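You operate a simulated robot arm through the tools that you are given. There is no shell and no other tool.

Carry out the task below with a simulated two-armed robot. There is one attempt and no reset: what you move stays moved.

TASK
Pick up the brown oil bottle from the counter top by the lift with one hand, pass it to the other hand and put it on the top of the welding table. Set down upright: oil bottle.

It is judged by the outcome, as a careful person would: the job done as asked, and still so three seconds after it is handed in. It fails if anything else is knocked over, pushed out of place, dropped, spilled or broken.

THE ROBOT
Two 6-joint arms with three-finger grippers on one trunk, on a base that drives. Base frame: it is fixed to the floor where the robot stands at the start and does not move with it; the origin is under the middle of the robot, x ahead of it, y to its left, z up; the surface under the hand at the start is at about z = 860. Readings come in mm, rad, newtons and seconds.
The left shoulder is at the start at [40, 148, 1329], the right one opposite. With the tool pointing down near the work surface each hand reaches from about 360 to 560 mm from the robot's upright axis, wherever it stands, measured 20 degrees to its own side. Places, roughly: top of the welding table [-1500, -800, 900]. Payload 2.69 kg a hand.
The tool frame of a hand sits at the grasp point between the pads (the TCP): z along the fingers, y along the line on which they close. The tips reach 29 mm beyond it. The gripper opens to 120 mm. The gripper's body begins 78 mm behind the TCP.
Orientation is that of the tool frame in the base frame, as a unit quaternion [w, x, y, z]. With the fingers straight down and closing along the base's y, the tool's x points along the base's -x, its y along +y and its z along -z.

THE INTERFACE
- The arms move only by the tool move_arm. It takes "left_steps", "right_steps" or both (then of equal length, played together; a hand with none holds still); each is a list of rows, each a list of 3 entries, a list of its own where there are three numbers: the gripper command, from -1 (fully open) to 1 (shut), values between in proportion, then the shift along the tool's x, y, z in m, then the turn, a rotation vector about the tool's x, y, z in rad. In form: [[grip, [dx, dy, dz], [ax, ay, az]], ...]. A call has 1 to 20 rows; each row is the pose to reach, as a shift and turn from the pose commanded when the call began, along the tool's axes at that moment. Each row takes 0.2 s and may step no farther than 50 mm and 0.15 rad from the row before; otherwise, or with a gripper value out of range, the whole call is refused. A pose out of reach is approached as far as the arm can. The call stops where the force on the tool passes 40 N (or 10 N more than at its start, if that is more) or the arm is blocked; 0.2 s more then pass. The fingers move at their own pace and stop on an object; they squeeze with about 41 N. The grip force told is the motor's: it shows also when the fingers shut on nothing. Time passes only in rows, and 0.2 s behind the last, so rows that repeat a pose let the fingers close. It gives the time, the measured TCP pose, the force on the tool (base axes), the opening and the grip force at its end, in the units of the frame above (readings bear some noise), with the torque about the TCP (base axes, N m) and any sound that the robot's microphone picked up.
- Cameras (640 x 400 px; columns grow to the right, rows downward): "scene" is now at [97.6, 17.3, 1544.3]; the picture's right is [0.21, -0.98, 0.00], its down [-0.70, -0.15, -0.70] and it looks along [0.68, 0.15, -0.72] (base axes); focal length 296 px, centre (320, 200). "left" rides on the left gripper at [63, 0, -104] in its tool frame; the picture's right is [0.00, 1.00, 0.00], its down [-0.83, 0.00, -0.56] and it looks along [-0.56, 0.00, 0.83] (tool axes); focal length 275 px, centre (320, 200). "right" rides on the right gripper at [63, 0, -104] in its tool frame; the picture's right is [0.00, 1.00, 0.00], its down [-0.83, 0.00, -0.56] and it looks along [-0.56, 0.00, 0.83] (tool axes); focal length 275 px, centre (320, 200). There is no depth. A picture from a camera that has moved, and an enlarged one, comes with that camera's place and axes in the base frame and with its lens.
- snapshot(camera): a new picture of that camera. It takes no simulated time.
- slide_trunk(by): slides the trunk up (or, below 0, down) by that many mm; the arms and the scene camera ride with it, the base frame stays. It gives what a move gives, with no picture.
- base_move(legs): drives the robot by 1 to 6 legs, each [ahead, turn to the left] in mm and rad, along the robot's own axes; the way and the turn of a leg run together, so that a leg with both is an arc; at most 1500 mm and 3.142 rad a leg. The arms and the cameras ride along, it lands a little off, and it stops where it bumps. It gives what a move gives.
- aim_head(pan, tilt): turns the head with the scene camera to pan (to the left, within 1.501 rad either way) and tilt (down, from -0.506 to 1.204), counted from straight ahead of the robot. It gives what a move gives.
- enlarge(camera, box): a new picture of the part [left, top, right, bottom] of that camera's present view, enlarged. It takes no simulated time.
- sign_off(): hands the job in; it is judged then, once.

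Nothing tells you exact positions but the pictures and the camera data. Unless the task says otherwise, let go and move clear before handing in.

The tools are called after ">>>" by a JSON object that holds its "api" and its "payload". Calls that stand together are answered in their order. move_arm: Moves the arms, as the interface text tells. Its arguments: {"type":"object","properties":{"left_steps":{"type":"array","items":{"type":"array"}},"right_steps":{"type":"array","items":{"type":"array"}}},"required":[]} The other tools are called the same way: slide_trunk (by) slides the trunk up or down; base_move (legs) drives the base; aim_head (pan, tilt) turns the head that bears the scene camera; snapshot (camera) takes a picture; enlarge (camera, box) takes an enlarged picture of a part of a camera's view; sign_off () hands the job in.

At the start:

```text
t: 0.0
left_ee_pos: [401.3, 391.4, 1102.9]
left_ee_rot: [-0.001, 0.0, 1.0, 0.0]
left_force: [0.4, -0.1, 0.0]
left_wrist_torque: [-0.03, -0.02, 0.03]
left_finger_gap: 120.0
left_gripper_force: 0.2
right_ee_pos: [518.0, -37.3, 1274.9]
right_ee_rot: [0.0, 0.0, 1.0, 0.0]
right_force: [0.1, 0.6, 1.1]
right_wrist_torque: [0.0, 0.0, 0.03]
right_finger_gap: 120.0
right_gripper_force: 0.1
trunk travel left (down, up): [-455.0, 42.0]
robot x, y, heading: [-0.2, -1.9, 0.001]
head pan, tilt: [0.211, 0.799]
```

scene: 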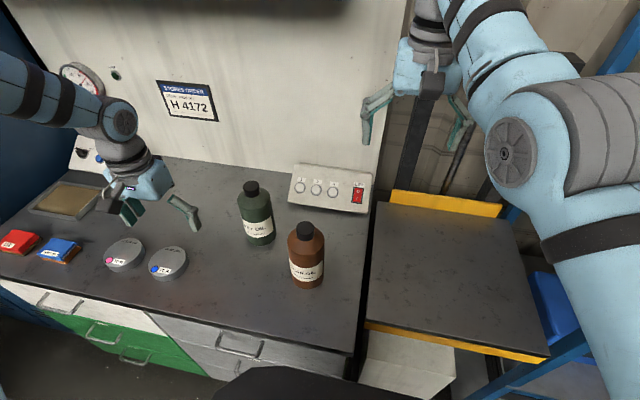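
right: 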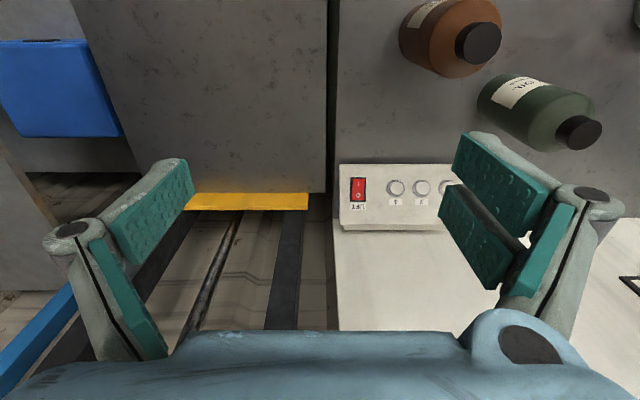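
left: 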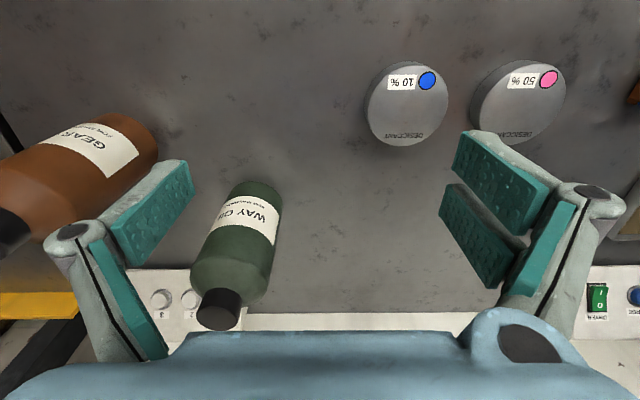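

The brown (gear) oil bottle stands on the counter at about x 480, y 130, with the green bottle further back to its left and the lift platform to the right. I'll look closer at the bottle before moving anything.

>>> {"api": "enlarge", "payload": {"camera": "scene", "box": [220, 160, 380, 310]}}

>>> {"api": "enlarge", "payload": {"camera": "right", "box": [360, 0, 640, 175]}}

>>> {"api": "enlarge", "payload": {"camera": "left", "box": [0, 90, 300, 340]}}

```text
2.67 times, centred on (300, 235) of scene
camera zoom: at [97.6, 17.3, 1544.3], right [0.21, -0.98, 0.0], down [-0.7, -0.15, -0.7], along [0.68, 0.15, -0.72], focal length 789 px, centre (373, 107)
```

zoom: 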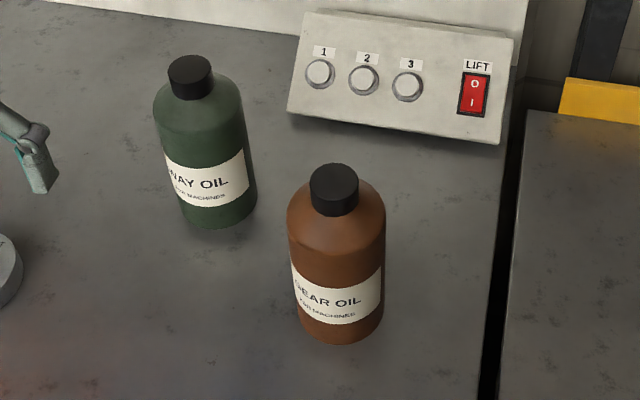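

```text
2.29 times, centred on (500, 88) of right
camera zoom: at [455.7, -38.2, 1378.6], right [0.0, 1.0, 0.0], down [0.83, 0.0, 0.56], along [0.56, 0.0, -0.83], focal length 629 px, centre (-91, 457)
```

zoom: 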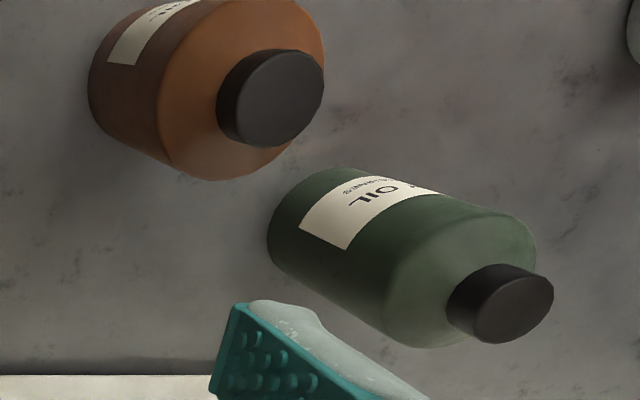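

```text
1.60 times, centred on (150, 215) of left
camera zoom: at [337.5, 390.8, 1207.1], right [0.0, 1.0, 0.0], down [0.83, 0.0, 0.56], along [0.56, 0.0, -0.83], focal length 440 px, centre (592, 176)
```

zoom: 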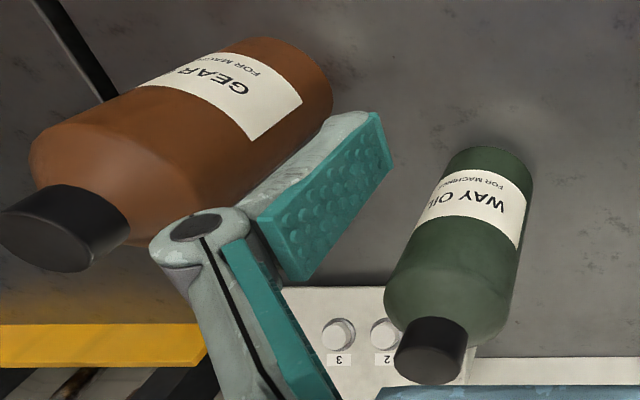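

The bottle is about 80 mm across and 195 mm tall (cap about 38 mm across), centred near [476, 132] on the counter at 860. Next I look around to the sides to learn the driving room towards the welding table behind me.

>>> {"api": "aim_head", "payload": {"pan": -1.5, "tilt": 0.5}}

>>> {"api": "snapshot", "payload": {"camera": "scene"}}

>>> {"api": "aim_head", "payload": {"pan": 1.5, "tilt": 0.5}}

>>> {"api": "snapshot", "payload": {"camera": "scene"}}

>>> {"api": "aim_head", "payload": {"pan": 0.0, "tilt": 0.6}}

>>> {"api": "snapshot", "payload": {"camera": "scene"}}

```text
t: 1.7
left_ee_pos: [400.1, 390.7, 1101.8]
left_ee_rot: [0.0, 0.0, 1.0, 0.001]
left_force: [0.2, -0.5, 0.2]
left_wrist_torque: [-0.01, 0.01, 0.0]
left_finger_gap: 119.9
left_gripper_force: 0.0
right_ee_pos: [518.9, -37.9, 1274.1]
right_ee_rot: [0.0, 0.0, 1.0, 0.0]
right_force: [-0.5, 0.0, 1.1]
right_wrist_torque: [-0.02, 0.01, 0.01]
right_finger_gap: 119.9
right_gripper_force: 0.1
trunk travel left (down, up): [-455.0, 42.0]
robot x, y, heading: [-0.6, 0.2, -0.0]
head pan, tilt: [-1.499, 0.499]
```

```text
taken
camera scene: at [25.3, -90.4, 1570.3], right [-1.0, -0.07, 0.0], down [-0.03, 0.48, -0.88], along [0.06, -0.88, -0.48], focal length 296 px, centre (320, 200)
```

scene: 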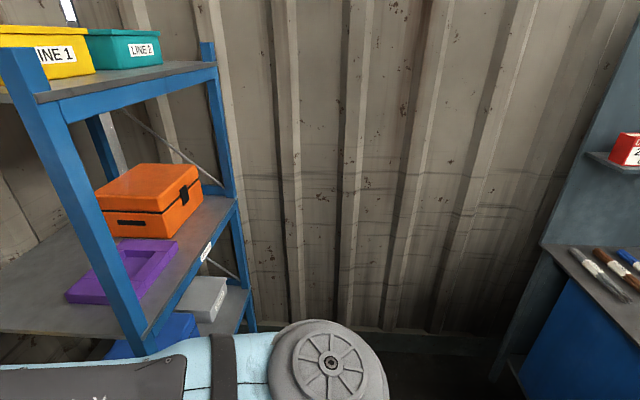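

```text
t: 4.3
left_ee_pos: [400.2, 390.7, 1101.6]
left_ee_rot: [0.0, 0.0, 1.0, 0.0]
left_force: [-0.1, -0.3, -0.4]
left_wrist_torque: [-0.03, 0.02, -0.02]
left_finger_gap: 120.1
left_gripper_force: 0.0
right_ee_pos: [518.6, -38.2, 1275.4]
right_ee_rot: [0.0, 0.0, 1.0, 0.0]
right_force: [0.4, 1.1, -0.2]
right_wrist_torque: [-0.01, 0.0, -0.01]
right_finger_gap: 120.0
right_gripper_force: 0.0
trunk travel left (down, up): [-455.0, 42.0]
robot x, y, heading: [1.6, -2.4, 0.001]
head pan, tilt: [1.499, 0.499]
```

```text
taken
camera scene: at [25.3, 91.1, 1570.3], right [1.0, -0.07, 0.0], down [-0.03, -0.48, -0.88], along [0.06, 0.88, -0.48], focal length 296 px, centre (320, 200)
```

scene: 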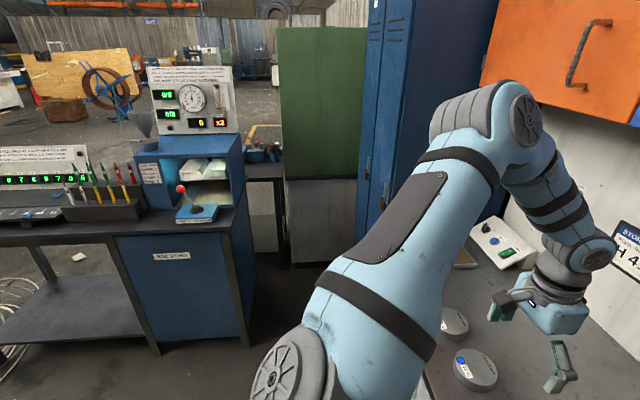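

```text
t: 5.9
left_ee_pos: [399.6, 391.4, 1102.1]
left_ee_rot: [0.0, 0.0, 1.0, 0.0]
left_force: [-0.5, 0.2, 0.1]
left_wrist_torque: [0.0, 0.01, -0.01]
left_finger_gap: 120.1
left_gripper_force: 0.0
right_ee_pos: [517.5, -38.3, 1275.7]
right_ee_rot: [0.001, 0.0, 1.0, 0.0]
right_force: [-0.4, -0.3, 0.0]
right_wrist_torque: [-0.03, -0.01, -0.01]
right_finger_gap: 120.2
right_gripper_force: 0.1
trunk travel left (down, up): [-455.0, 42.0]
robot x, y, heading: [1.4, 2.0, 0.003]
head pan, tilt: [0.0, 0.6]
```

```text
taken
camera scene: at [107.2, 0.4, 1561.2], right [0.0, -1.0, 0.0], down [-0.57, 0.0, -0.82], along [0.82, 0.0, -0.57], focal length 296 px, centre (320, 200)
```

scene: 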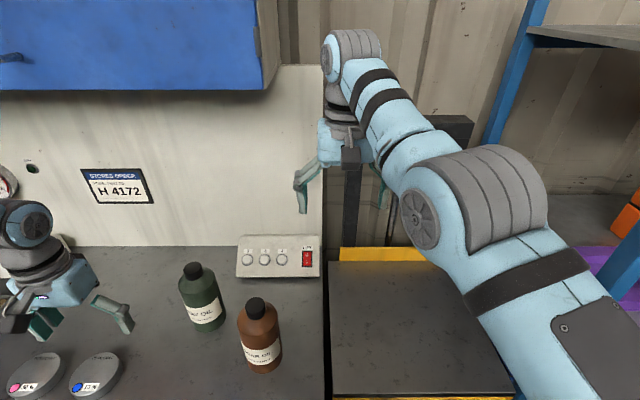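

I see the counter scene clear of obstacles around the brown bottle, with shelves to the right and open room behind-left. I'll first try the right arm in free air in the receiving pose (tool pointing left and 45° down), to learn whether it can hold that pose.

>>> {"api": "move_arm", "payload": {"right_steps": [[-1, [0.0057, -0.0043, -0.0004], [-0.0512, -0.0512, -0.1235]], [-1, [0.0113, -0.0087, -0.0008], [-0.1023, -0.1023, -0.247]], [-1, [0.017, -0.013, -0.0013], [-0.1535, -0.1535, -0.3706]], [-1, [0.0227, -0.0173, -0.0017], [-0.2046, -0.2046, -0.4941]], [-1, [0.0283, -0.0217, -0.0021], [-0.2558, -0.2558, -0.6176]], [-1, [0.034, -0.026, -0.0025], [-0.307, -0.307, -0.7411]], [-1, [0.0397, -0.0303, -0.0029], [-0.3581, -0.3581, -0.8646]], [-1, [0.0453, -0.0347, -0.0033], [-0.4093, -0.4093, -0.9881]], [-1, [0.051, -0.039, -0.0038], [-0.4604, -0.4604, -1.1117]], [-1, [0.0567, -0.0433, -0.0042], [-0.5116, -0.5116, -1.2352]], [-1, [0.0623, -0.0477, -0.0046], [-0.5627, -0.5627, -1.3587]], [-1, [0.068, -0.052, -0.005], [-0.6139, -0.6139, -1.4822]]]}}

>>> {"api": "snapshot", "payload": {"camera": "scene"}}

```text
t: 8.5
left_ee_pos: [401.9, 389.7, 1102.1]
left_ee_rot: [-0.001, 0.0, 1.0, 0.001]
left_force: [0.2, -1.0, -0.8]
left_wrist_torque: [0.0, 0.04, 0.0]
left_finger_gap: 119.9
left_gripper_force: 0.2
right_ee_pos: [552.2, -95.7, 1327.6]
right_ee_rot: [0.265, -0.644, 0.666, 0.268]
right_force: [0.7, 0.2, -1.2]
right_wrist_torque: [0.03, 0.01, 0.04]
right_finger_gap: 119.7
right_gripper_force: 0.0
right hand out of reach, approached as far as the arm can: row 1, 2, 3, 4, 5, 6, 7, 8, 9, 10, 11, 12
trunk travel left (down, up): [-455.0, 42.0]
robot x, y, heading: [0.8, -1.8, 0.001]
head pan, tilt: [0.0, 0.6]
```

```text
taken
camera scene: at [109.4, -1.5, 1561.0], right [0.0, -1.0, 0.0], down [-0.57, 0.0, -0.82], along [0.82, 0.0, -0.57], focal length 296 px, centre (320, 200)
```

scene: 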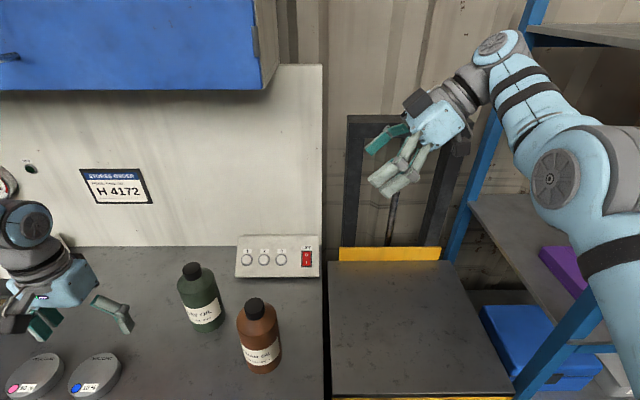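

The right hand reached the orientation but stayed further out than asked, since that height is too close to the shoulder. I'll lower it in free space (over the counter/lift gap, well above surfaces) to see how near it can come at the handover height.

>>> {"api": "move_arm", "payload": {"right_steps": [[-1, [0.0248, -0.0033, 0.0271], [0, 0, 0]], [-1, [0.0495, -0.0067, 0.0542], [0, 0, 0]], [-1, [0.0743, -0.01, 0.0813], [0, 0, 0]], [-1, [0.099, -0.0133, 0.1084], [0, 0, 0]], [-1, [0.1238, -0.0167, 0.1355], [0, 0, 0]], [-1, [0.1485, -0.02, 0.1626], [0, 0, 0]]]}}

>>> {"api": "snapshot", "payload": {"camera": "scene"}}

```text
t: 9.9
left_ee_pos: [400.9, 390.2, 1101.7]
left_ee_rot: [0.0, 0.0, 1.0, 0.0]
left_force: [-0.4, -0.8, 0.3]
left_wrist_torque: [0.02, 0.03, -0.03]
left_finger_gap: 120.0
left_gripper_force: 0.1
right_ee_pos: [569.9, -80.4, 1109.4]
right_ee_rot: [-0.27, 0.653, -0.653, -0.272]
right_force: [-0.5, -0.6, -0.1]
right_wrist_torque: [-0.05, 0.02, -0.05]
right_finger_gap: 119.8
right_gripper_force: 0.1
right hand out of reach, approached as far as the arm can: row 1, 2, 3, 4, 5, 6
trunk travel left (down, up): [-455.0, 42.0]
robot x, y, heading: [-0.6, -4.3, 0.002]
head pan, tilt: [0.0, 0.6]
```

```text
taken
camera scene: at [108.0, -0.3, 1561.1], right [0.0, -1.0, 0.0], down [-0.57, 0.0, -0.82], along [0.82, 0.0, -0.57], focal length 296 px, centre (320, 200)
```

scene: 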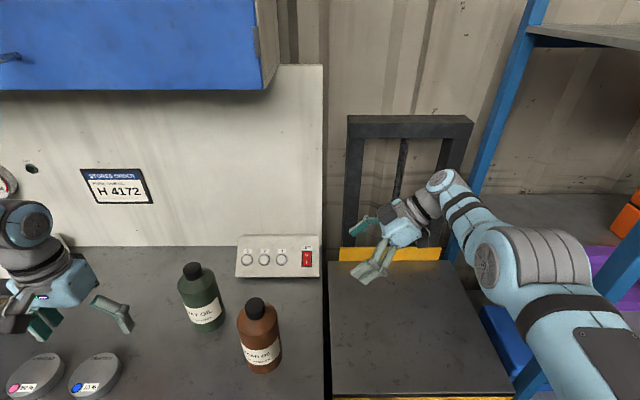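

The right hand came down to about [570, -80, 1109], still held outward. I'll lower it a little more in free space to see how the reach changes with height.

>>> {"api": "move_arm", "payload": {"right_steps": [[-1, [0.0189, 0, 0.0189], [0, 0, 0]], [-1, [0.0377, 0, 0.0377], [0, 0, 0]], [-1, [0.0566, 0, 0.0566], [0, 0, 0]]]}}

```text
t: 10.7
left_ee_pos: [399.7, 388.6, 1102.1]
left_ee_rot: [0.0, 0.0, 1.0, 0.0]
left_force: [0.1, 0.3, 0.2]
left_wrist_torque: [0.0, -0.03, 0.03]
left_finger_gap: 120.2
left_gripper_force: 0.1
right_ee_pos: [555.8, -82.4, 1032.5]
right_ee_rot: [0.271, -0.653, 0.654, 0.271]
right_force: [-0.7, 0.9, 0.8]
right_wrist_torque: [0.02, 0.0, -0.02]
right_finger_gap: 119.9
right_gripper_force: 0.0
right hand out of reach, approached as far as the arm can: row 2, 3
trunk travel left (down, up): [-455.0, 42.0]
robot x, y, heading: [3.7, 1.5, -0.004]
head pan, tilt: [0.0, 0.6]
```

The commanded pose evidently follows the clipped one, and the hand is now near its outer limit. I'll bring it inward at this height to check that range.

>>> {"api": "move_arm", "payload": {"right_steps": [[-1, [-0.0052, 0.0253, 0.0052], [0, 0, 0]], [-1, [-0.0104, 0.0507, 0.0104], [0, 0, 0]], [-1, [-0.0156, 0.076, 0.0156], [0, 0, 0]]]}}

>>> {"api": "snapshot", "payload": {"camera": "scene"}}

```text
t: 11.5
left_ee_pos: [401.0, 390.9, 1102.1]
left_ee_rot: [0.001, 0.0, 1.0, 0.0]
left_force: [0.2, -0.1, 0.9]
left_wrist_torque: [-0.01, 0.03, 0.0]
left_finger_gap: 119.6
left_gripper_force: 0.0
right_ee_pos: [547.5, -61.4, 1012.8]
right_ee_rot: [-0.271, 0.653, -0.653, -0.272]
right_force: [0.1, -0.2, -0.2]
right_wrist_torque: [0.02, 0.01, 0.02]
right_finger_gap: 119.7
right_gripper_force: 0.0
right hand out of reach, approached as far as the arm can: row 1, 2, 3
trunk travel left (down, up): [-455.0, 42.0]
robot x, y, heading: [0.6, -0.0, 0.004]
head pan, tilt: [0.0, 0.6]
```

```text
taken
camera scene: at [107.2, 0.2, 1561.2], right [0.0, -1.0, 0.0], down [-0.57, 0.0, -0.82], along [0.82, 0.0, -0.57], focal length 296 px, centre (320, 200)
```

scene: 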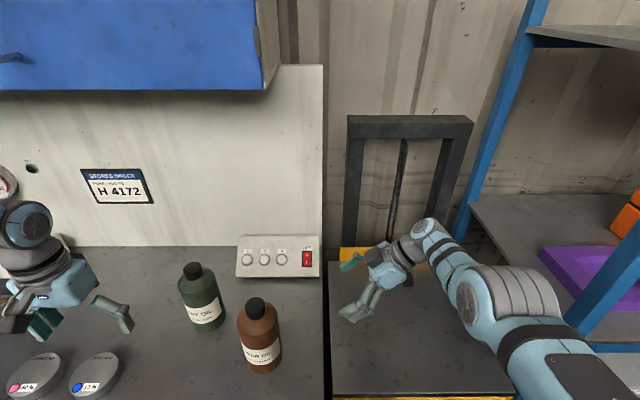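

The hand stuck at x≈547 rather than coming inward; it could be slow convergence of the arm solution or a joint limit. I'll ask again for a small inward move and hold the target over several rows to tell which.

>>> {"api": "move_arm", "payload": {"right_steps": [[-1, [-0.007, 0.03, -0.007], [0, 0, 0]], [-1, [-0.014, 0.06, -0.014], [0, 0, 0]], [-1, [-0.014, 0.06, -0.014], [0, 0, 0]], [-1, [-0.014, 0.06, -0.014], [0, 0, 0]], [-1, [-0.014, 0.06, -0.014], [0, 0, 0]], [-1, [-0.014, 0.06, -0.014], [0, 0, 0]]]}}

```text
t: 12.9
left_ee_pos: [400.8, 391.9, 1101.7]
left_ee_rot: [0.001, 0.0, 1.0, 0.0]
left_force: [-0.3, -0.7, 0.3]
left_wrist_torque: [-0.01, 0.03, 0.02]
left_finger_gap: 120.2
left_gripper_force: 0.1
right_ee_pos: [547.5, -62.6, 1013.1]
right_ee_rot: [0.27, -0.653, 0.653, 0.271]
right_force: [0.3, 0.4, 0.3]
right_wrist_torque: [0.01, 0.03, -0.05]
right_finger_gap: 120.0
right_gripper_force: 0.1
right hand out of reach, approached as far as the arm can: row 1, 2, 3, 4, 5, 6
trunk travel left (down, up): [-455.0, 42.0]
robot x, y, heading: [-0.8, -1.6, 0.003]
head pan, tilt: [0.0, 0.6]
```

It's a firm joint limit for this orientation. I'll ease the yaw by 30° (tool pointing forward-left instead of straight left) while moving inward, and see whether that frees the arm.

>>> {"api": "move_arm", "payload": {"right_steps": [[-1, [-0.0035, 0.015, -0.0035], [0.0925, 0, 0.0925]], [-1, [-0.007, 0.03, -0.007], [0.185, 0, 0.185]], [-1, [-0.0105, 0.045, -0.0105], [0.2775, 0, 0.2775]], [-1, [-0.014, 0.06, -0.014], [0.37, 0, 0.37]], [-1, [-0.014, 0.06, -0.014], [0.37, 0, 0.37]]]}}

>>> {"api": "snapshot", "payload": {"camera": "scene"}}

```text
t: 14.1
left_ee_pos: [400.3, 390.6, 1101.0]
left_ee_rot: [0.0, 0.0, 1.0, 0.0]
left_force: [-0.4, -0.7, 0.3]
left_wrist_torque: [0.0, 0.02, -0.01]
left_finger_gap: 120.1
left_gripper_force: 0.1
right_ee_pos: [616.0, -64.3, 984.1]
right_ee_rot: [0.331, -0.462, 0.8, 0.192]
right_force: [-0.2, 0.3, 0.2]
right_wrist_torque: [0.01, 0.0, -0.02]
right_finger_gap: 120.0
right_gripper_force: 0.1
right hand out of reach, approached as far as the arm can: row 1, 2, 3, 4, 5
trunk travel left (down, up): [-455.0, 42.0]
robot x, y, heading: [-2.1, -0.9, -0.004]
head pan, tilt: [0.0, 0.6]
```

```text
taken
camera scene: at [107.2, 0.2, 1561.2], right [0.0, -1.0, 0.0], down [-0.57, 0.0, -0.82], along [0.82, 0.0, -0.57], focal length 296 px, centre (320, 200)
```

scene: 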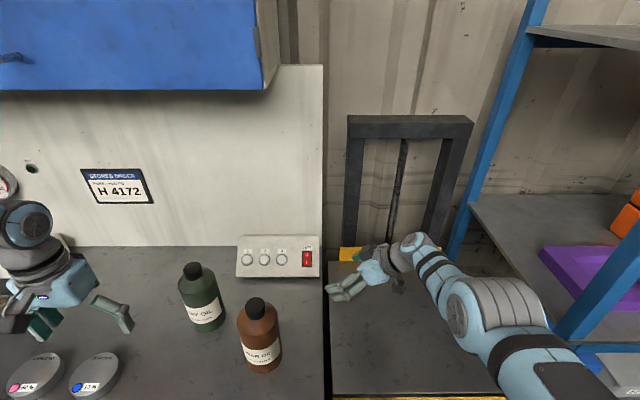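

Pointing more forward pushes the hand even further out, so a steeper tool is what frees it. I'll try the right hand pointing left and only 30° off vertical, and check how close it comes then.

>>> {"api": "move_arm", "payload": {"right_steps": [[-1, [-0.0002, 0.017, -0.0128], [-0.0639, 0.0512, -0.0833]], [-1, [-0.0004, 0.034, -0.0256], [-0.1279, 0.1023, -0.1667]], [-1, [-0.0006, 0.0511, -0.0384], [-0.1918, 0.1535, -0.25]], [-1, [-0.0008, 0.0681, -0.0512], [-0.2558, 0.2046, -0.3334]], [-1, [-0.001, 0.0851, -0.064], [-0.3197, 0.2558, -0.4167]], [-1, [-0.001, 0.0851, -0.064], [-0.3197, 0.2558, -0.4167]]]}}

>>> {"api": "snapshot", "payload": {"camera": "scene"}}

```text
t: 15.5
left_ee_pos: [399.6, 389.6, 1101.7]
left_ee_rot: [0.0, 0.0, 1.0, 0.001]
left_force: [0.5, -0.8, -0.4]
left_wrist_torque: [0.0, 0.01, 0.02]
left_finger_gap: 120.1
left_gripper_force: 0.0
right_ee_pos: [556.9, -54.8, 1020.4]
right_ee_rot: [-0.182, 0.684, -0.682, -0.183]
right_force: [0.4, -0.1, 0.3]
right_wrist_torque: [0.03, 0.0, -0.01]
right_finger_gap: 119.8
right_gripper_force: 0.2
right hand out of reach, approached as far as the arm can: row 1, 2, 3, 4, 5, 6
trunk travel left (down, up): [-455.0, 42.0]
robot x, y, heading: [2.9, 0.4, -0.0]
head pan, tilt: [0.0, 0.6]
```

```text
taken
camera scene: at [107.2, 0.3, 1561.2], right [0.0, -1.0, 0.0], down [-0.57, 0.0, -0.82], along [0.82, 0.0, -0.57], focal length 296 px, centre (320, 200)
```

scene: 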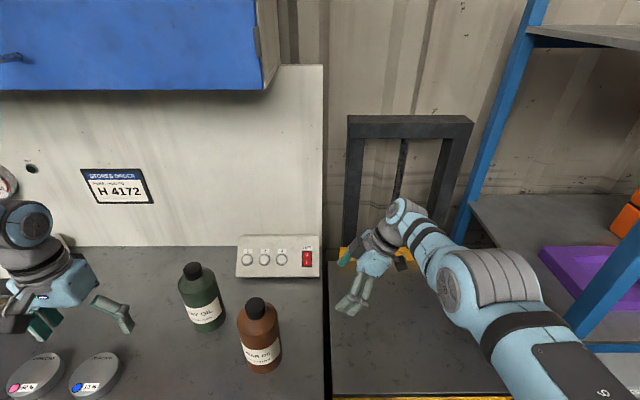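

The right arm has gone straight-elbowed (full stretch), which is why inward moves do nothing. I'll move it up and inward along an arc so that the elbow bends again.

>>> {"api": "move_arm", "payload": {"right_steps": [[-1, [-0.0133, 0.0, -0.0231], [0, 0, 0]], [-1, [-0.0267, 0.0, -0.0462], [0, 0, 0]], [-1, [-0.04, 0.01, -0.0693], [0, 0, 0]], [-1, [-0.0533, 0.025, -0.0924], [0, 0, 0]], [-1, [-0.0667, 0.04, -0.1155], [0, 0, 0]], [-1, [-0.08, 0.057, -0.1386], [0, 0, 0]], [-1, [-0.08, 0.077, -0.1386], [0, 0, 0]]]}}

```text
t: 17.1
left_ee_pos: [399.2, 390.1, 1101.0]
left_ee_rot: [0.0, 0.0, 1.0, 0.0]
left_force: [-0.6, -1.0, -0.3]
left_wrist_torque: [0.01, -0.01, -0.01]
left_finger_gap: 120.1
left_gripper_force: 0.2
right_ee_pos: [566.8, -48.9, 1192.6]
right_ee_rot: [-0.182, 0.683, -0.683, -0.183]
right_force: [-0.9, -0.3, -1.1]
right_wrist_torque: [-0.04, 0.0, 0.0]
right_finger_gap: 120.1
right_gripper_force: 0.1
right hand out of reach, approached as far as the arm can: row 1, 2, 3, 4, 5, 6, 7
trunk travel left (down, up): [-455.0, 42.0]
robot x, y, heading: [-0.2, -2.4, 0.005]
head pan, tilt: [0.0, 0.6]
```

Still stretched; rather than fight this, I'll bring the right hand back to straight-down and into the middle of its stated range, at about [480, -160, 1050] over the empty lift platform, so the elbow folds properly.

>>> {"api": "move_arm", "payload": {"right_steps": [[-1, [0.014, 0.0073, 0.0057], [0.0342, 0.0342, 0.1276]], [-1, [0.0279, 0.0145, 0.0114], [0.0684, 0.0684, 0.2553]], [-1, [0.0419, 0.0218, 0.0171], [0.1026, 0.1026, 0.3829]], [-1, [0.0559, 0.029, 0.0228], [0.1368, 0.1368, 0.5105]], [-1, [0.0698, 0.0363, 0.0285], [0.171, 0.171, 0.6381]], [-1, [0.0838, 0.0435, 0.0342], [0.2052, 0.2052, 0.7658]], [-1, [0.0978, 0.0508, 0.0398], [0.2394, 0.2394, 0.8934]], [-1, [0.1117, 0.058, 0.0455], [0.2736, 0.2736, 1.021]], [-1, [0.1257, 0.0653, 0.0512], [0.3078, 0.3078, 1.1486]], [-1, [0.1397, 0.0725, 0.0569], [0.342, 0.342, 1.2763]], [-1, [0.1536, 0.0798, 0.0626], [0.3762, 0.3762, 1.4039]], [-1, [0.1676, 0.087, 0.0683], [0.4104, 0.4104, 1.5315]], [-1, [0.1676, 0.087, 0.0683], [0.4104, 0.4104, 1.5315]]]}}

>>> {"api": "snapshot", "payload": {"camera": "scene"}}

```text
t: 19.9
left_ee_pos: [399.6, 391.4, 1101.9]
left_ee_rot: [0.001, 0.0, 1.0, 0.0]
left_force: [0.5, 0.0, -0.3]
left_wrist_torque: [0.02, -0.01, -0.01]
left_finger_gap: 120.2
left_gripper_force: 0.0
right_ee_pos: [563.4, -151.9, 1031.7]
right_ee_rot: [0.0, 0.0, 1.0, 0.001]
right_force: [0.3, 0.7, -0.1]
right_wrist_torque: [-0.01, -0.01, 0.0]
right_finger_gap: 120.3
right_gripper_force: 0.1
right hand out of reach, approached as far as the arm can: row 1, 2, 3, 4, 5, 6, 7, 8, 9, 10, 11, 12, 13
trunk travel left (down, up): [-455.0, 42.0]
robot x, y, heading: [0.7, -0.4, 0.001]
head pan, tilt: [0.0, 0.6]
```

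```text
taken
camera scene: at [107.2, 0.2, 1561.2], right [0.0, -1.0, 0.0], down [-0.57, 0.0, -0.82], along [0.82, 0.0, -0.57], focal length 296 px, centre (320, 200)
```

scene: 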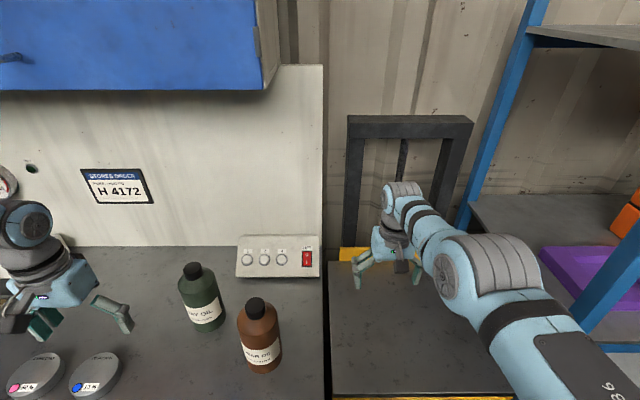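

The right arm is pointing straight down again but still fully stretched at x≈563. I'll tip the tool a little towards the robot while moving inward, which should fold the elbow.

>>> {"api": "move_arm", "payload": {"right_steps": [[-1, [0.02, 0, -0.004], [0, 0.14, 0]], [-1, [0.045, 0, -0.008], [0, 0.28, 0]], [-1, [0.075, 0, -0.012], [0, 0.42, 0]], [-1, [0.105, 0, -0.016], [0, 0.56, 0]], [-1, [0.133, 0, -0.02], [0, 0.7, 0]], [-1, [0.16, 0, -0.02], [0, 0.7, 0]], [-1, [0.185, 0, -0.02], [0, 0.7, 0]], [-1, [0.185, 0, -0.02], [0, 0.7, 0]]]}}

>>> {"api": "snapshot", "payload": {"camera": "scene"}}

```text
t: 21.7
left_ee_pos: [400.4, 390.6, 1102.5]
left_ee_rot: [-0.001, 0.0, 1.0, 0.0]
left_force: [0.3, -0.6, 0.1]
left_wrist_torque: [-0.01, 0.03, -0.05]
left_finger_gap: 120.0
left_gripper_force: 0.1
right_ee_pos: [437.1, -147.7, 1053.2]
right_ee_rot: [-0.293, 0.0, 0.956, 0.0]
right_force: [0.0, 0.4, 0.0]
right_wrist_torque: [0.0, 0.0, 0.0]
right_finger_gap: 119.8
right_gripper_force: 0.1
right hand out of reach, approached as far as the arm can: row 1, 2, 3, 4, 5, 6, 7, 8
trunk travel left (down, up): [-455.0, 42.0]
robot x, y, heading: [-0.2, -1.4, 0.0]
head pan, tilt: [0.0, 0.6]
```

```text
taken
camera scene: at [107.2, 0.2, 1561.2], right [0.0, -1.0, 0.0], down [-0.57, 0.0, -0.82], along [0.82, 0.0, -0.57], focal length 296 px, centre (320, 200)
```

scene: 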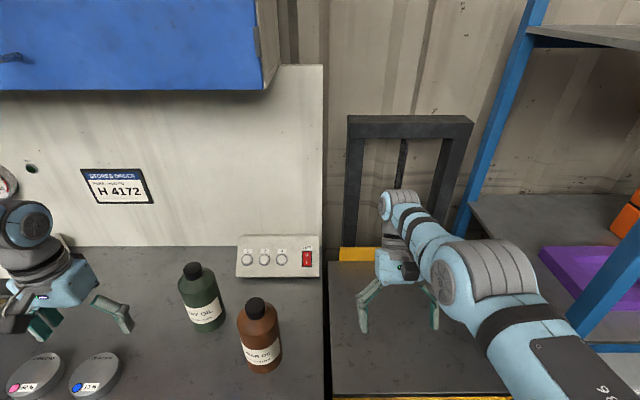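

The elbow seems to have folded a little (right hand now at [437, -148, 1053], tipped back 34°). I'll keep pressing inward slowly over more rows to see whether it continues to fold.

>>> {"api": "move_arm", "payload": {"right_steps": [[-1, [0.005, 0, -0.003], [0, 0, 0]], [-1, [0.01, 0, -0.006], [0, 0, 0]], [-1, [0.015, 0, -0.009], [0, 0, 0]], [-1, [0.02, 0, -0.012], [0, 0, 0]], [-1, [0.025, 0, -0.015], [0, 0, 0]], [-1, [0.03, 0, -0.018], [0, 0, 0]], [-1, [0.035, 0, -0.021], [0, 0, 0]], [-1, [0.04, 0, -0.024], [0, 0, 0]], [-1, [0.045, 0, -0.027], [0, 0, 0]], [-1, [0.05, 0, -0.03], [0, 0, 0]]]}}

>>> {"api": "snapshot", "payload": {"camera": "scene"}}

```text
t: 23.9
left_ee_pos: [400.0, 390.5, 1102.5]
left_ee_rot: [0.0, 0.0, 1.0, 0.001]
left_force: [0.6, -0.5, -0.4]
left_wrist_torque: [-0.03, 0.0, -0.01]
left_finger_gap: 120.1
left_gripper_force: 0.1
right_ee_pos: [438.8, -148.9, 1053.0]
right_ee_rot: [-0.294, 0.0, 0.956, 0.0]
right_force: [-0.1, 0.6, 0.6]
right_wrist_torque: [-0.03, -0.02, 0.02]
right_finger_gap: 120.0
right_gripper_force: 0.0
right hand out of reach, approached as far as the arm can: row 1, 2, 3, 4, 5, 6, 7, 8, 9, 10
trunk travel left (down, up): [-455.0, 42.0]
robot x, y, heading: [0.2, -0.1, -0.001]
head pan, tilt: [0.0, 0.6]
```

```text
taken
camera scene: at [107.2, 0.3, 1561.2], right [0.0, -1.0, 0.0], down [-0.57, 0.0, -0.82], along [0.82, 0.0, -0.57], focal length 296 px, centre (320, 200)
```

scene: 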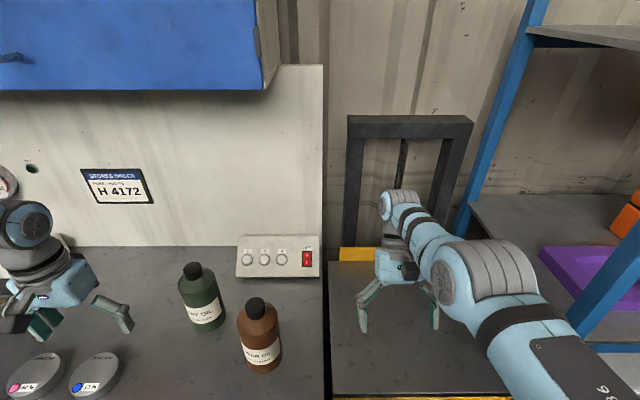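

The right arm doesn't budge inward from here, so I need to understand its joint state. I'll look at it closely from the head camera.

>>> {"api": "enlarge", "payload": {"camera": "scene", "box": [320, 160, 640, 400]}}

>>> {"api": "aim_head", "payload": {"pan": -0.7, "tilt": 0.7}}

>>> {"api": "snapshot", "payload": {"camera": "scene"}}

>>> {"api": "aim_head", "payload": {"pan": 1.0, "tilt": 0.5}}

>>> {"api": "snapshot", "payload": {"camera": "scene"}}

```text
1.67 times, centred on (480, 280) of scene
camera zoom: at [107.2, 0.3, 1561.2], right [0.0, -1.0, 0.0], down [-0.57, 0.0, -0.82], along [0.82, 0.0, -0.57], focal length 493 px, centre (53, 67)
```

zoom: 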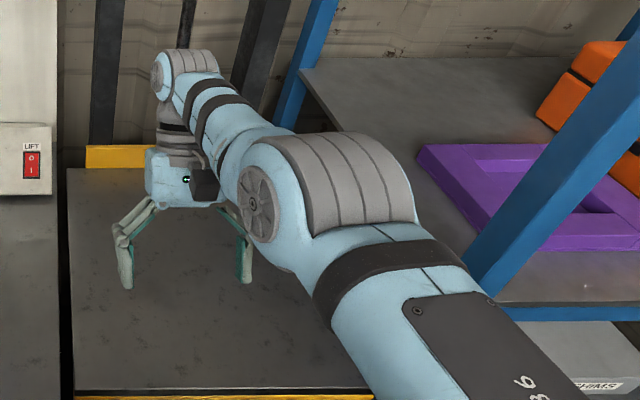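

```text
t: 25.0
left_ee_pos: [398.9, 390.4, 1102.6]
left_ee_rot: [0.0, 0.0, 1.0, 0.0]
left_force: [-0.2, -0.2, -0.6]
left_wrist_torque: [0.01, 0.0, 0.04]
left_finger_gap: 120.2
left_gripper_force: 0.0
right_ee_pos: [437.9, -148.3, 1053.4]
right_ee_rot: [-0.293, 0.0, 0.956, 0.001]
right_force: [-0.1, -0.3, -0.7]
right_wrist_torque: [0.0, 0.0, 0.04]
right_finger_gap: 119.9
right_gripper_force: 0.0
trunk travel left (down, up): [-455.0, 42.0]
robot x, y, heading: [0.3, -2.0, 0.002]
head pan, tilt: [-0.7, 0.7]
```

```text
taken
camera scene: at [83.8, -54.4, 1552.6], right [-0.64, -0.77, 0.0], down [-0.49, 0.41, -0.77], along [0.59, -0.49, -0.64], focal length 296 px, centre (320, 200)
```

scene: 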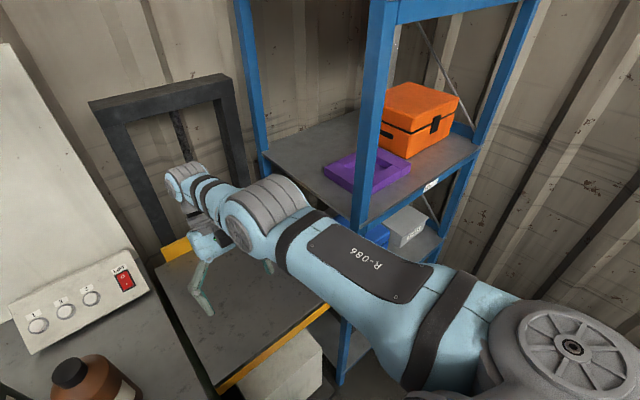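

```text
t: 26.7
left_ee_pos: [399.2, 390.0, 1102.3]
left_ee_rot: [0.0, 0.001, 1.0, 0.0]
left_force: [0.0, 0.1, 0.9]
left_wrist_torque: [0.01, -0.02, -0.02]
left_finger_gap: 120.2
left_gripper_force: 0.0
right_ee_pos: [437.7, -147.4, 1053.4]
right_ee_rot: [-0.293, 0.0, 0.956, 0.0]
right_force: [0.4, 0.5, 0.3]
right_wrist_torque: [-0.03, 0.02, 0.01]
right_finger_gap: 120.0
right_gripper_force: 0.2
trunk travel left (down, up): [-455.0, 42.0]
robot x, y, heading: [-0.6, -1.4, -0.006]
head pan, tilt: [1.0, 0.499]
```

```text
taken
camera scene: at [68.0, 76.8, 1570.3], right [0.84, -0.54, 0.0], down [-0.26, -0.4, -0.88], along [0.47, 0.74, -0.48], focal length 296 px, centre (320, 200)
```

scene: 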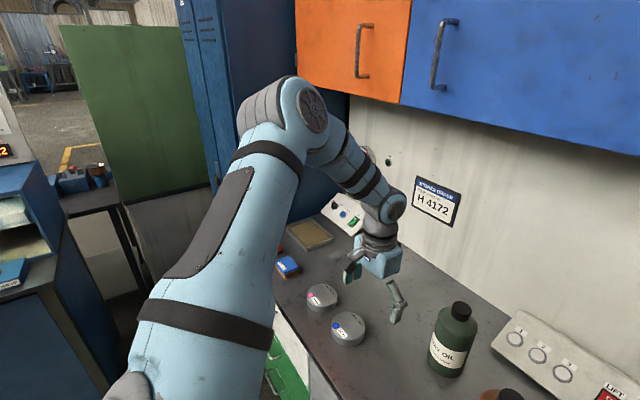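

Both arms' layouts are clear now: the left is well folded with a raised elbow, the right is nearly straight. I'll probe the right arm with tiny offsets in every direction to learn which it accepts.

>>> {"api": "move_arm", "payload": {"right_steps": [[-1, [0.0083, 0, 0.0056], [0, 0, 0]], [-1, [0, 0, 0], [0, 0, 0]], [-1, [-0.0083, 0, -0.0056], [0, 0, 0]], [-1, [0, 0, 0], [0, 0, 0]], [-1, [0.0056, 0, -0.0083], [0, 0, 0]], [-1, [0, 0, 0], [0, 0, 0]], [-1, [-0.0056, 0, 0.0083], [0, 0, 0]], [-1, [0, 0, 0], [0, 0, 0]], [-1, [0, 0.01, 0], [0, 0, 0]], [-1, [0, 0, 0], [0, 0, 0]], [-1, [0, -0.01, 0], [0, 0, 0]], [-1, [0, 0, 0], [0, 0, 0]], [-1, [0, 0, 0], [0, -0.1, 0]], [-1, [0, 0, 0], [0, 0, 0]], [-1, [0, 0, 0], [0, 0.1, 0]], [-1, [0, 0, 0], [0, 0, 0]], [-1, [0, 0, 0], [0.1, 0, 0]], [-1, [0, 0, 0], [0, 0, 0]], [-1, [0, 0, 0], [0, 0, 0.1]], [-1, [0, 0, 0], [0, 0, 0]]]}}

```text
t: 30.9
left_ee_pos: [400.6, 391.9, 1101.6]
left_ee_rot: [0.0, 0.0, 1.0, 0.0]
left_force: [0.0, 1.2, -0.5]
left_wrist_torque: [0.0, -0.01, 0.0]
left_finger_gap: 120.0
left_gripper_force: 0.0
right_ee_pos: [437.8, -144.7, 1054.7]
right_ee_rot: [-0.293, 0.0, 0.956, 0.0]
right_force: [0.1, -0.6, -0.4]
right_wrist_torque: [-0.01, -0.01, -0.05]
right_finger_gap: 120.1
right_gripper_force: 0.1
right hand out of reach, approached as far as the arm can: row 1, 3, 5, 7, 9, 13, 14, 15, 16, 17
trunk travel left (down, up): [-455.0, 42.0]
robot x, y, heading: [-0.5, 1.8, 0.005]
head pan, tilt: [1.0, 0.499]
```

Almost every direction is refused there, so I need a better picture of how this arm is built. I'll look at the right shoulder and arm from two head angles.

>>> {"api": "aim_head", "payload": {"pan": -1.45, "tilt": 1.0}}

>>> {"api": "snapshot", "payload": {"camera": "scene"}}

>>> {"api": "aim_head", "payload": {"pan": -0.9, "tilt": 0.9}}

>>> {"api": "snapshot", "payload": {"camera": "scene"}}

>>> {"api": "aim_head", "payload": {"pan": 1.45, "tilt": 1.0}}

>>> {"api": "snapshot", "payload": {"camera": "scene"}}

>>> {"api": "snapshot", "payload": {"camera": "right"}}

```text
t: 33.2
left_ee_pos: [400.8, 390.1, 1101.1]
left_ee_rot: [0.0, 0.0, 1.0, 0.0]
left_force: [-0.3, -0.1, 0.0]
left_wrist_torque: [-0.02, 0.04, 0.0]
left_finger_gap: 119.9
left_gripper_force: 0.0
right_ee_pos: [437.5, -145.2, 1053.1]
right_ee_rot: [-0.293, 0.0, 0.956, 0.0]
right_force: [-0.1, 0.5, 0.4]
right_wrist_torque: [0.01, 0.02, -0.02]
right_finger_gap: 120.3
right_gripper_force: 0.1
trunk travel left (down, up): [-455.0, 42.0]
robot x, y, heading: [-0.2, -0.7, -0.002]
head pan, tilt: [-1.45, 1.0]
```

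```text
taken
camera scene: at [27.2, -68.9, 1529.2], right [-0.99, -0.12, 0.0], down [-0.1, 0.84, -0.54], along [0.07, -0.54, -0.84], focal length 296 px, centre (320, 200)
```

scene: 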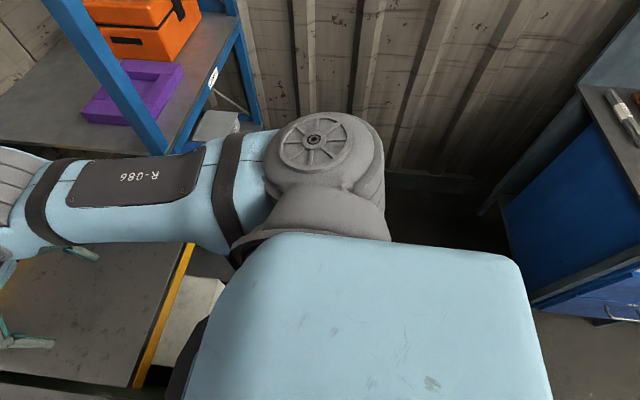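

```text
t: 34.1
left_ee_pos: [399.3, 390.8, 1102.5]
left_ee_rot: [0.0, 0.0, 1.0, 0.0]
left_force: [0.7, 0.5, -0.1]
left_wrist_torque: [0.01, -0.01, -0.01]
left_finger_gap: 120.0
left_gripper_force: 0.0
right_ee_pos: [437.2, -143.8, 1053.8]
right_ee_rot: [-0.293, -0.001, 0.956, -0.001]
right_force: [0.3, 0.3, 0.3]
right_wrist_torque: [0.01, -0.02, 0.01]
right_finger_gap: 120.1
right_gripper_force: 0.0
trunk travel left (down, up): [-455.0, 42.0]
robot x, y, heading: [5.3, -1.8, 0.003]
head pan, tilt: [-0.901, 0.901]
```

```text
taken
camera scene: at [65.6, -58.9, 1536.4], right [-0.78, -0.62, 0.0], down [-0.49, 0.61, -0.62], along [0.39, -0.49, -0.78], focal length 296 px, centre (320, 200)
```

scene: 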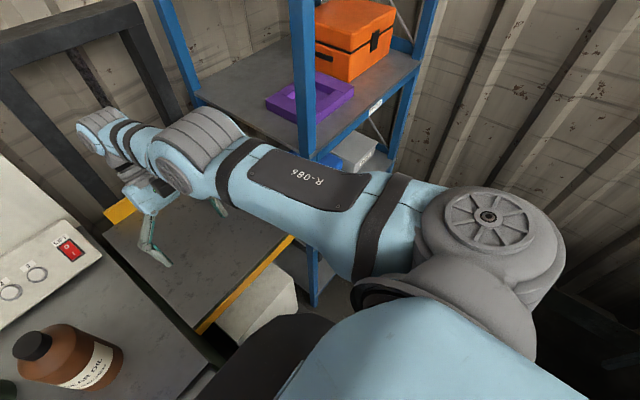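

```text
t: 36.3
left_ee_pos: [401.2, 389.7, 1101.8]
left_ee_rot: [0.0, 0.0, 1.0, -0.001]
left_force: [0.2, 0.2, 0.5]
left_wrist_torque: [-0.03, -0.01, 0.0]
left_finger_gap: 120.0
left_gripper_force: 0.0
right_ee_pos: [437.3, -144.3, 1052.9]
right_ee_rot: [-0.292, 0.001, 0.956, 0.0]
right_force: [0.4, 0.2, 0.6]
right_wrist_torque: [-0.03, 0.0, 0.0]
right_finger_gap: 120.0
right_gripper_force: 0.0
trunk travel left (down, up): [-455.0, 42.0]
robot x, y, heading: [0.9, 0.5, -0.003]
head pan, tilt: [1.45, 1.0]
```

```text
taken
camera scene: at [27.2, 69.4, 1529.2], right [0.99, -0.12, 0.0], down [-0.1, -0.84, -0.54], along [0.07, 0.54, -0.84], focal length 296 px, centre (320, 200)
```

scene: 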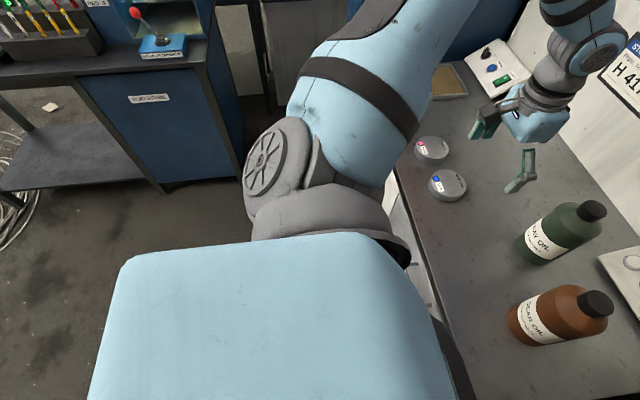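

```text
taken
camera right: at [444.9, -144.7, 1174.0], right [0.0, 1.0, 0.0], down [1.0, 0.0, 0.0], along [0.0, 0.0, -1.0], focal length 275 px, centre (320, 200)
```

right: 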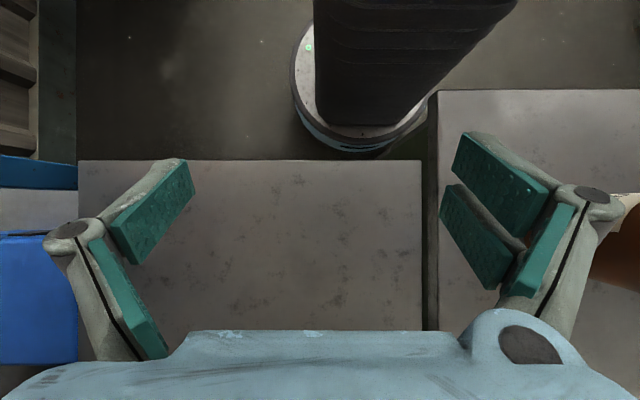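

The arm appears stuck right at its full-stretch point, where neither in nor out is accepted. I'll swing the tool forward about the wrist (keeping the wrist where it is), then swing it back with a slight inward pull, which should make the elbow fold to the proper side.

>>> {"api": "move_arm", "payload": {"right_steps": [[-1, [-0.0321, 0, -0.0023], [0, -0.14, 0]], [-1, [-0.0636, 0, -0.009], [0, -0.28, 0]], [-1, [-0.0938, 0, -0.02], [0, -0.42, 0]], [-1, [-0.1222, 0, -0.0351], [0, -0.56, 0]], [-1, [-0.1482, 0, -0.0541], [0, -0.7, 0]], [-1, [-0.1728, 0, -0.0782], [0, -0.85, 0]], [-1, [-0.1935, 0, -0.1057], [0, -1.0, 0]], [-1, [-0.1955, 0, -0.112], [0, -1.0, 0]]]}}

```text
t: 38.1
left_ee_pos: [399.0, 390.2, 1102.5]
left_ee_rot: [0.0, 0.0, 1.0, 0.0]
left_force: [-0.3, -0.3, 0.3]
left_wrist_torque: [0.0, -0.01, 0.03]
left_finger_gap: 119.8
left_gripper_force: 0.0
right_ee_pos: [651.0, -146.7, 1039.4]
right_ee_rot: [0.201, -0.001, 0.98, 0.001]
right_force: [-0.2, -0.1, 0.6]
right_wrist_torque: [0.0, 0.02, 0.02]
right_finger_gap: 120.0
right_gripper_force: 0.1
right hand out of reach, approached as far as the arm can: row 3, 4, 5, 6, 7, 8
trunk travel left (down, up): [-455.0, 42.0]
robot x, y, heading: [2.1, 0.1, 0.0]
head pan, tilt: [1.45, 1.0]
```

>>> {"api": "move_arm", "payload": {"right_steps": [[-1, [0.0345, 0, -0.0026], [0, 0.15, 0]], [-1, [0.0686, 0, -0.0105], [0, 0.3, 0]], [-1, [0.1014, 0, -0.0235], [0, 0.45, 0]], [-1, [0.1322, 0, -0.0412], [0, 0.6, 0]], [-1, [0.1605, 0, -0.0633], [0, 0.75, 0]], [-1, [0.1856, 0, -0.0894], [0, 0.9, 0]]]}}

>>> {"api": "aim_head", "payload": {"pan": -0.5, "tilt": 0.7}}

>>> {"api": "snapshot", "payload": {"camera": "scene"}}

```text
t: 39.5
left_ee_pos: [400.8, 391.9, 1101.7]
left_ee_rot: [0.0, 0.001, 1.0, 0.0]
left_force: [0.0, 1.0, 0.1]
left_wrist_torque: [-0.01, -0.01, -0.01]
left_finger_gap: 120.2
left_gripper_force: 0.0
right_ee_pos: [456.5, -146.9, 1045.0]
right_ee_rot: [-0.246, 0.0, 0.969, 0.0]
right_force: [0.4, 0.0, -0.1]
right_wrist_torque: [0.01, 0.0, 0.02]
right_finger_gap: 120.1
right_gripper_force: 0.0
right hand out of reach, approached as far as the arm can: row 5, 6
trunk travel left (down, up): [-455.0, 42.0]
robot x, y, heading: [-1.4, -6.1, 0.002]
head pan, tilt: [1.45, 1.0]
```

```text
t: 41.4
left_ee_pos: [399.7, 390.5, 1101.5]
left_ee_rot: [0.0, 0.0, 1.0, 0.0]
left_force: [0.0, -0.4, 0.1]
left_wrist_torque: [0.0, 0.01, 0.02]
left_finger_gap: 120.0
left_gripper_force: 0.1
right_ee_pos: [456.0, -146.6, 1043.8]
right_ee_rot: [-0.245, 0.0, 0.97, 0.0]
right_force: [-0.4, -0.1, -0.3]
right_wrist_torque: [0.02, 0.0, 0.02]
right_finger_gap: 119.9
right_gripper_force: 0.1
trunk travel left (down, up): [-455.0, 42.0]
robot x, y, heading: [-1.9, 0.5, -0.004]
head pan, tilt: [-0.499, 0.7]
```

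```text
taken
camera scene: at [93.4, -40.4, 1552.6], right [-0.48, -0.88, 0.0], down [-0.57, 0.31, -0.76], along [0.67, -0.37, -0.64], focal length 296 px, centre (320, 200)
```

scene: 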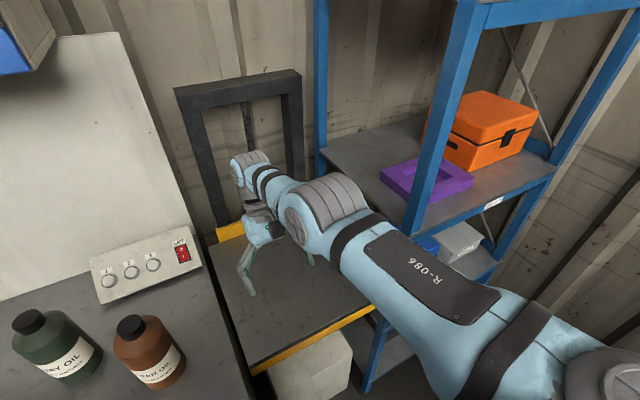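

In the last swing the first rows were accepted with a slight inward pull, so the elbow does begin to fold when the tool swings back. I'll repeat it and keep pulling inward once it has begun.

>>> {"api": "move_arm", "payload": {"right_steps": [[-1, [-0.0326, 0, -0.0024], [0, -0.15, 0]], [-1, [-0.0644, 0, -0.0097], [0, -0.3, 0]], [-1, [-0.0948, 0, -0.0217], [0, -0.45, 0]], [-1, [-0.1231, 0, -0.0381], [0, -0.6, 0]], [-1, [-0.1486, 0, -0.0585], [0, -0.75, 0]], [-1, [-0.1708, 0, -0.0825], [0, -0.9, 0]], [-1, [-0.1468, 0, -0.0575], [0, -0.75, 0]], [-1, [-0.1187, 0, -0.0357], [0, -0.6, 0]], [-1, [-0.0878, 0, -0.0179], [0, -0.45, 0]], [-1, [-0.0539, 0, -0.004], [0, -0.3, 0]], [-1, [-0.0468, 0, -0.0002], [0, -0.3, 0]], [-1, [-0.038, 0, 0.0046], [0, -0.3, 0]], [-1, [-0.0248, 0, 0.0118], [0, -0.3, 0]], [-1, [-0.0117, 0, 0.0189], [0, -0.3, 0]]]}}

```text
t: 44.4
left_ee_pos: [401.1, 390.9, 1101.8]
left_ee_rot: [0.0, 0.001, 1.0, 0.0]
left_force: [0.4, -0.1, -0.2]
left_wrist_torque: [-0.02, 0.01, -0.01]
left_finger_gap: 120.1
left_gripper_force: 0.1
right_ee_pos: [515.6, -133.9, 1011.3]
right_ee_rot: [-0.098, -0.001, 0.995, 0.0]
right_force: [0.5, -0.8, -0.5]
right_wrist_torque: [-0.04, 0.02, 0.02]
right_finger_gap: 119.8
right_gripper_force: 0.0
right hand out of reach, approached as far as the arm can: row 2, 4, 5, 6, 7, 8, 9, 10, 11, 12, 13, 14
trunk travel left (down, up): [-455.0, 42.0]
robot x, y, heading: [-0.0, 2.7, 0.002]
head pan, tilt: [-0.499, 0.7]
```

>>> {"api": "move_arm", "payload": {"right_steps": [[-1, [-0.0306, 0, -0.002], [0, -0.15, 0]], [-1, [-0.0605, 0, -0.0089], [0, -0.3, 0]], [-1, [-0.0879, 0, -0.0203], [0, -0.45, 0]], [-1, [-0.1133, 0, -0.0361], [0, -0.6, 0]], [-1, [-0.1349, 0, -0.0558], [0, -0.75, 0]], [-1, [-0.1531, 0, -0.079], [0, -0.9, 0]], [-1, [-0.1414, 0, -0.0767], [0, -0.9, 0]], [-1, [-0.1267, 0, -0.0737], [0, -0.9, 0]], [-1, [-0.1119, 0, -0.0708], [0, -0.9, 0]]]}}

>>> {"api": "snapshot", "payload": {"camera": "scene"}}

```text
t: 46.4
left_ee_pos: [400.7, 390.7, 1101.3]
left_ee_rot: [0.0, 0.001, 1.0, 0.0]
left_force: [-0.4, 0.7, 0.6]
left_wrist_torque: [-0.02, 0.0, 0.0]
left_finger_gap: 120.0
left_gripper_force: 0.2
right_ee_pos: [697.1, -127.3, 1047.5]
right_ee_rot: [0.344, 0.0, 0.939, 0.0]
right_force: [-0.3, -0.3, -0.5]
right_wrist_torque: [0.0, 0.0, -0.03]
right_finger_gap: 120.0
right_gripper_force: 0.0
right hand out of reach, approached as far as the arm can: row 3, 4, 5, 6, 7, 8, 9
trunk travel left (down, up): [-455.0, 42.0]
robot x, y, heading: [5.0, 1.2, 0.001]
head pan, tilt: [-0.499, 0.7]
```

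```text
taken
camera scene: at [93.4, -40.3, 1552.5], right [-0.48, -0.88, 0.0], down [-0.57, 0.31, -0.76], along [0.67, -0.37, -0.64], focal length 296 px, centre (320, 200)
```

scene: 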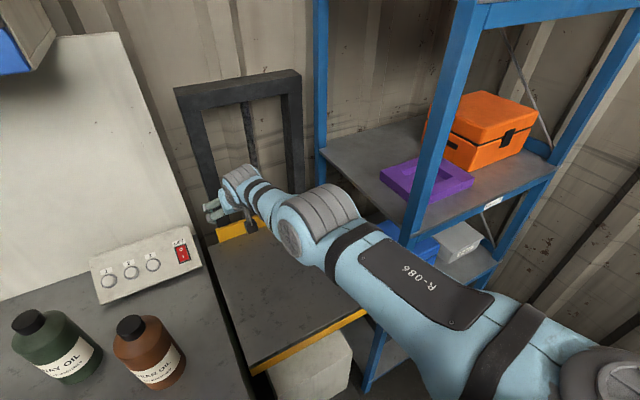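

>>> {"api": "move_arm", "payload": {"right_steps": [[-1, [-0.003, 0.0009, 0.0039], [0, 0, 0]], [-1, [0.0327, 0, -0.0026], [0, 0.15, 0]], [-1, [0.0648, -0.0001, -0.0103], [0, 0.3, 0]], [-1, [0.0957, -0.0003, -0.0229], [0, 0.45, 0]], [-1, [0.1246, -0.0004, -0.0401], [0, 0.6, 0]], [-1, [0.151, -0.0007, -0.0617], [0, 0.75, 0]], [-1, [0.1743, -0.001, -0.0872], [0, 0.9, 0]], [-1, [0.1944, -0.0015, -0.1166], [0, 1.05, 0]], [-1, [0.198, -0.0026, -0.1213], [0, 1.05, 0]], [-1, [0.2039, -0.0043, -0.1292], [0, 1.05, 0]], [-1, [0.2127, -0.0068, -0.141], [0, 1.05, 0]], [-1, [0.2245, -0.0102, -0.1568], [0, 1.05, 0]]]}}

```text
t: 49.0
left_ee_pos: [399.6, 390.6, 1102.8]
left_ee_rot: [0.0, 0.0, 1.0, 0.0]
left_force: [0.1, -0.4, -0.2]
left_wrist_torque: [-0.01, -0.03, -0.02]
left_finger_gap: 120.0
left_gripper_force: 0.0
right_ee_pos: [480.3, -129.4, 1010.4]
right_ee_rot: [-0.173, 0.001, 0.985, 0.0]
right_force: [0.6, 0.1, -0.3]
right_wrist_torque: [-0.02, -0.02, 0.02]
right_finger_gap: 120.0
right_gripper_force: 0.1
right hand out of reach, approached as far as the arm can: row 1, 6, 7, 8, 9, 10, 11, 12
trunk travel left (down, up): [-455.0, 42.0]
robot x, y, heading: [2.7, -0.1, -0.002]
head pan, tilt: [-0.499, 0.7]
```

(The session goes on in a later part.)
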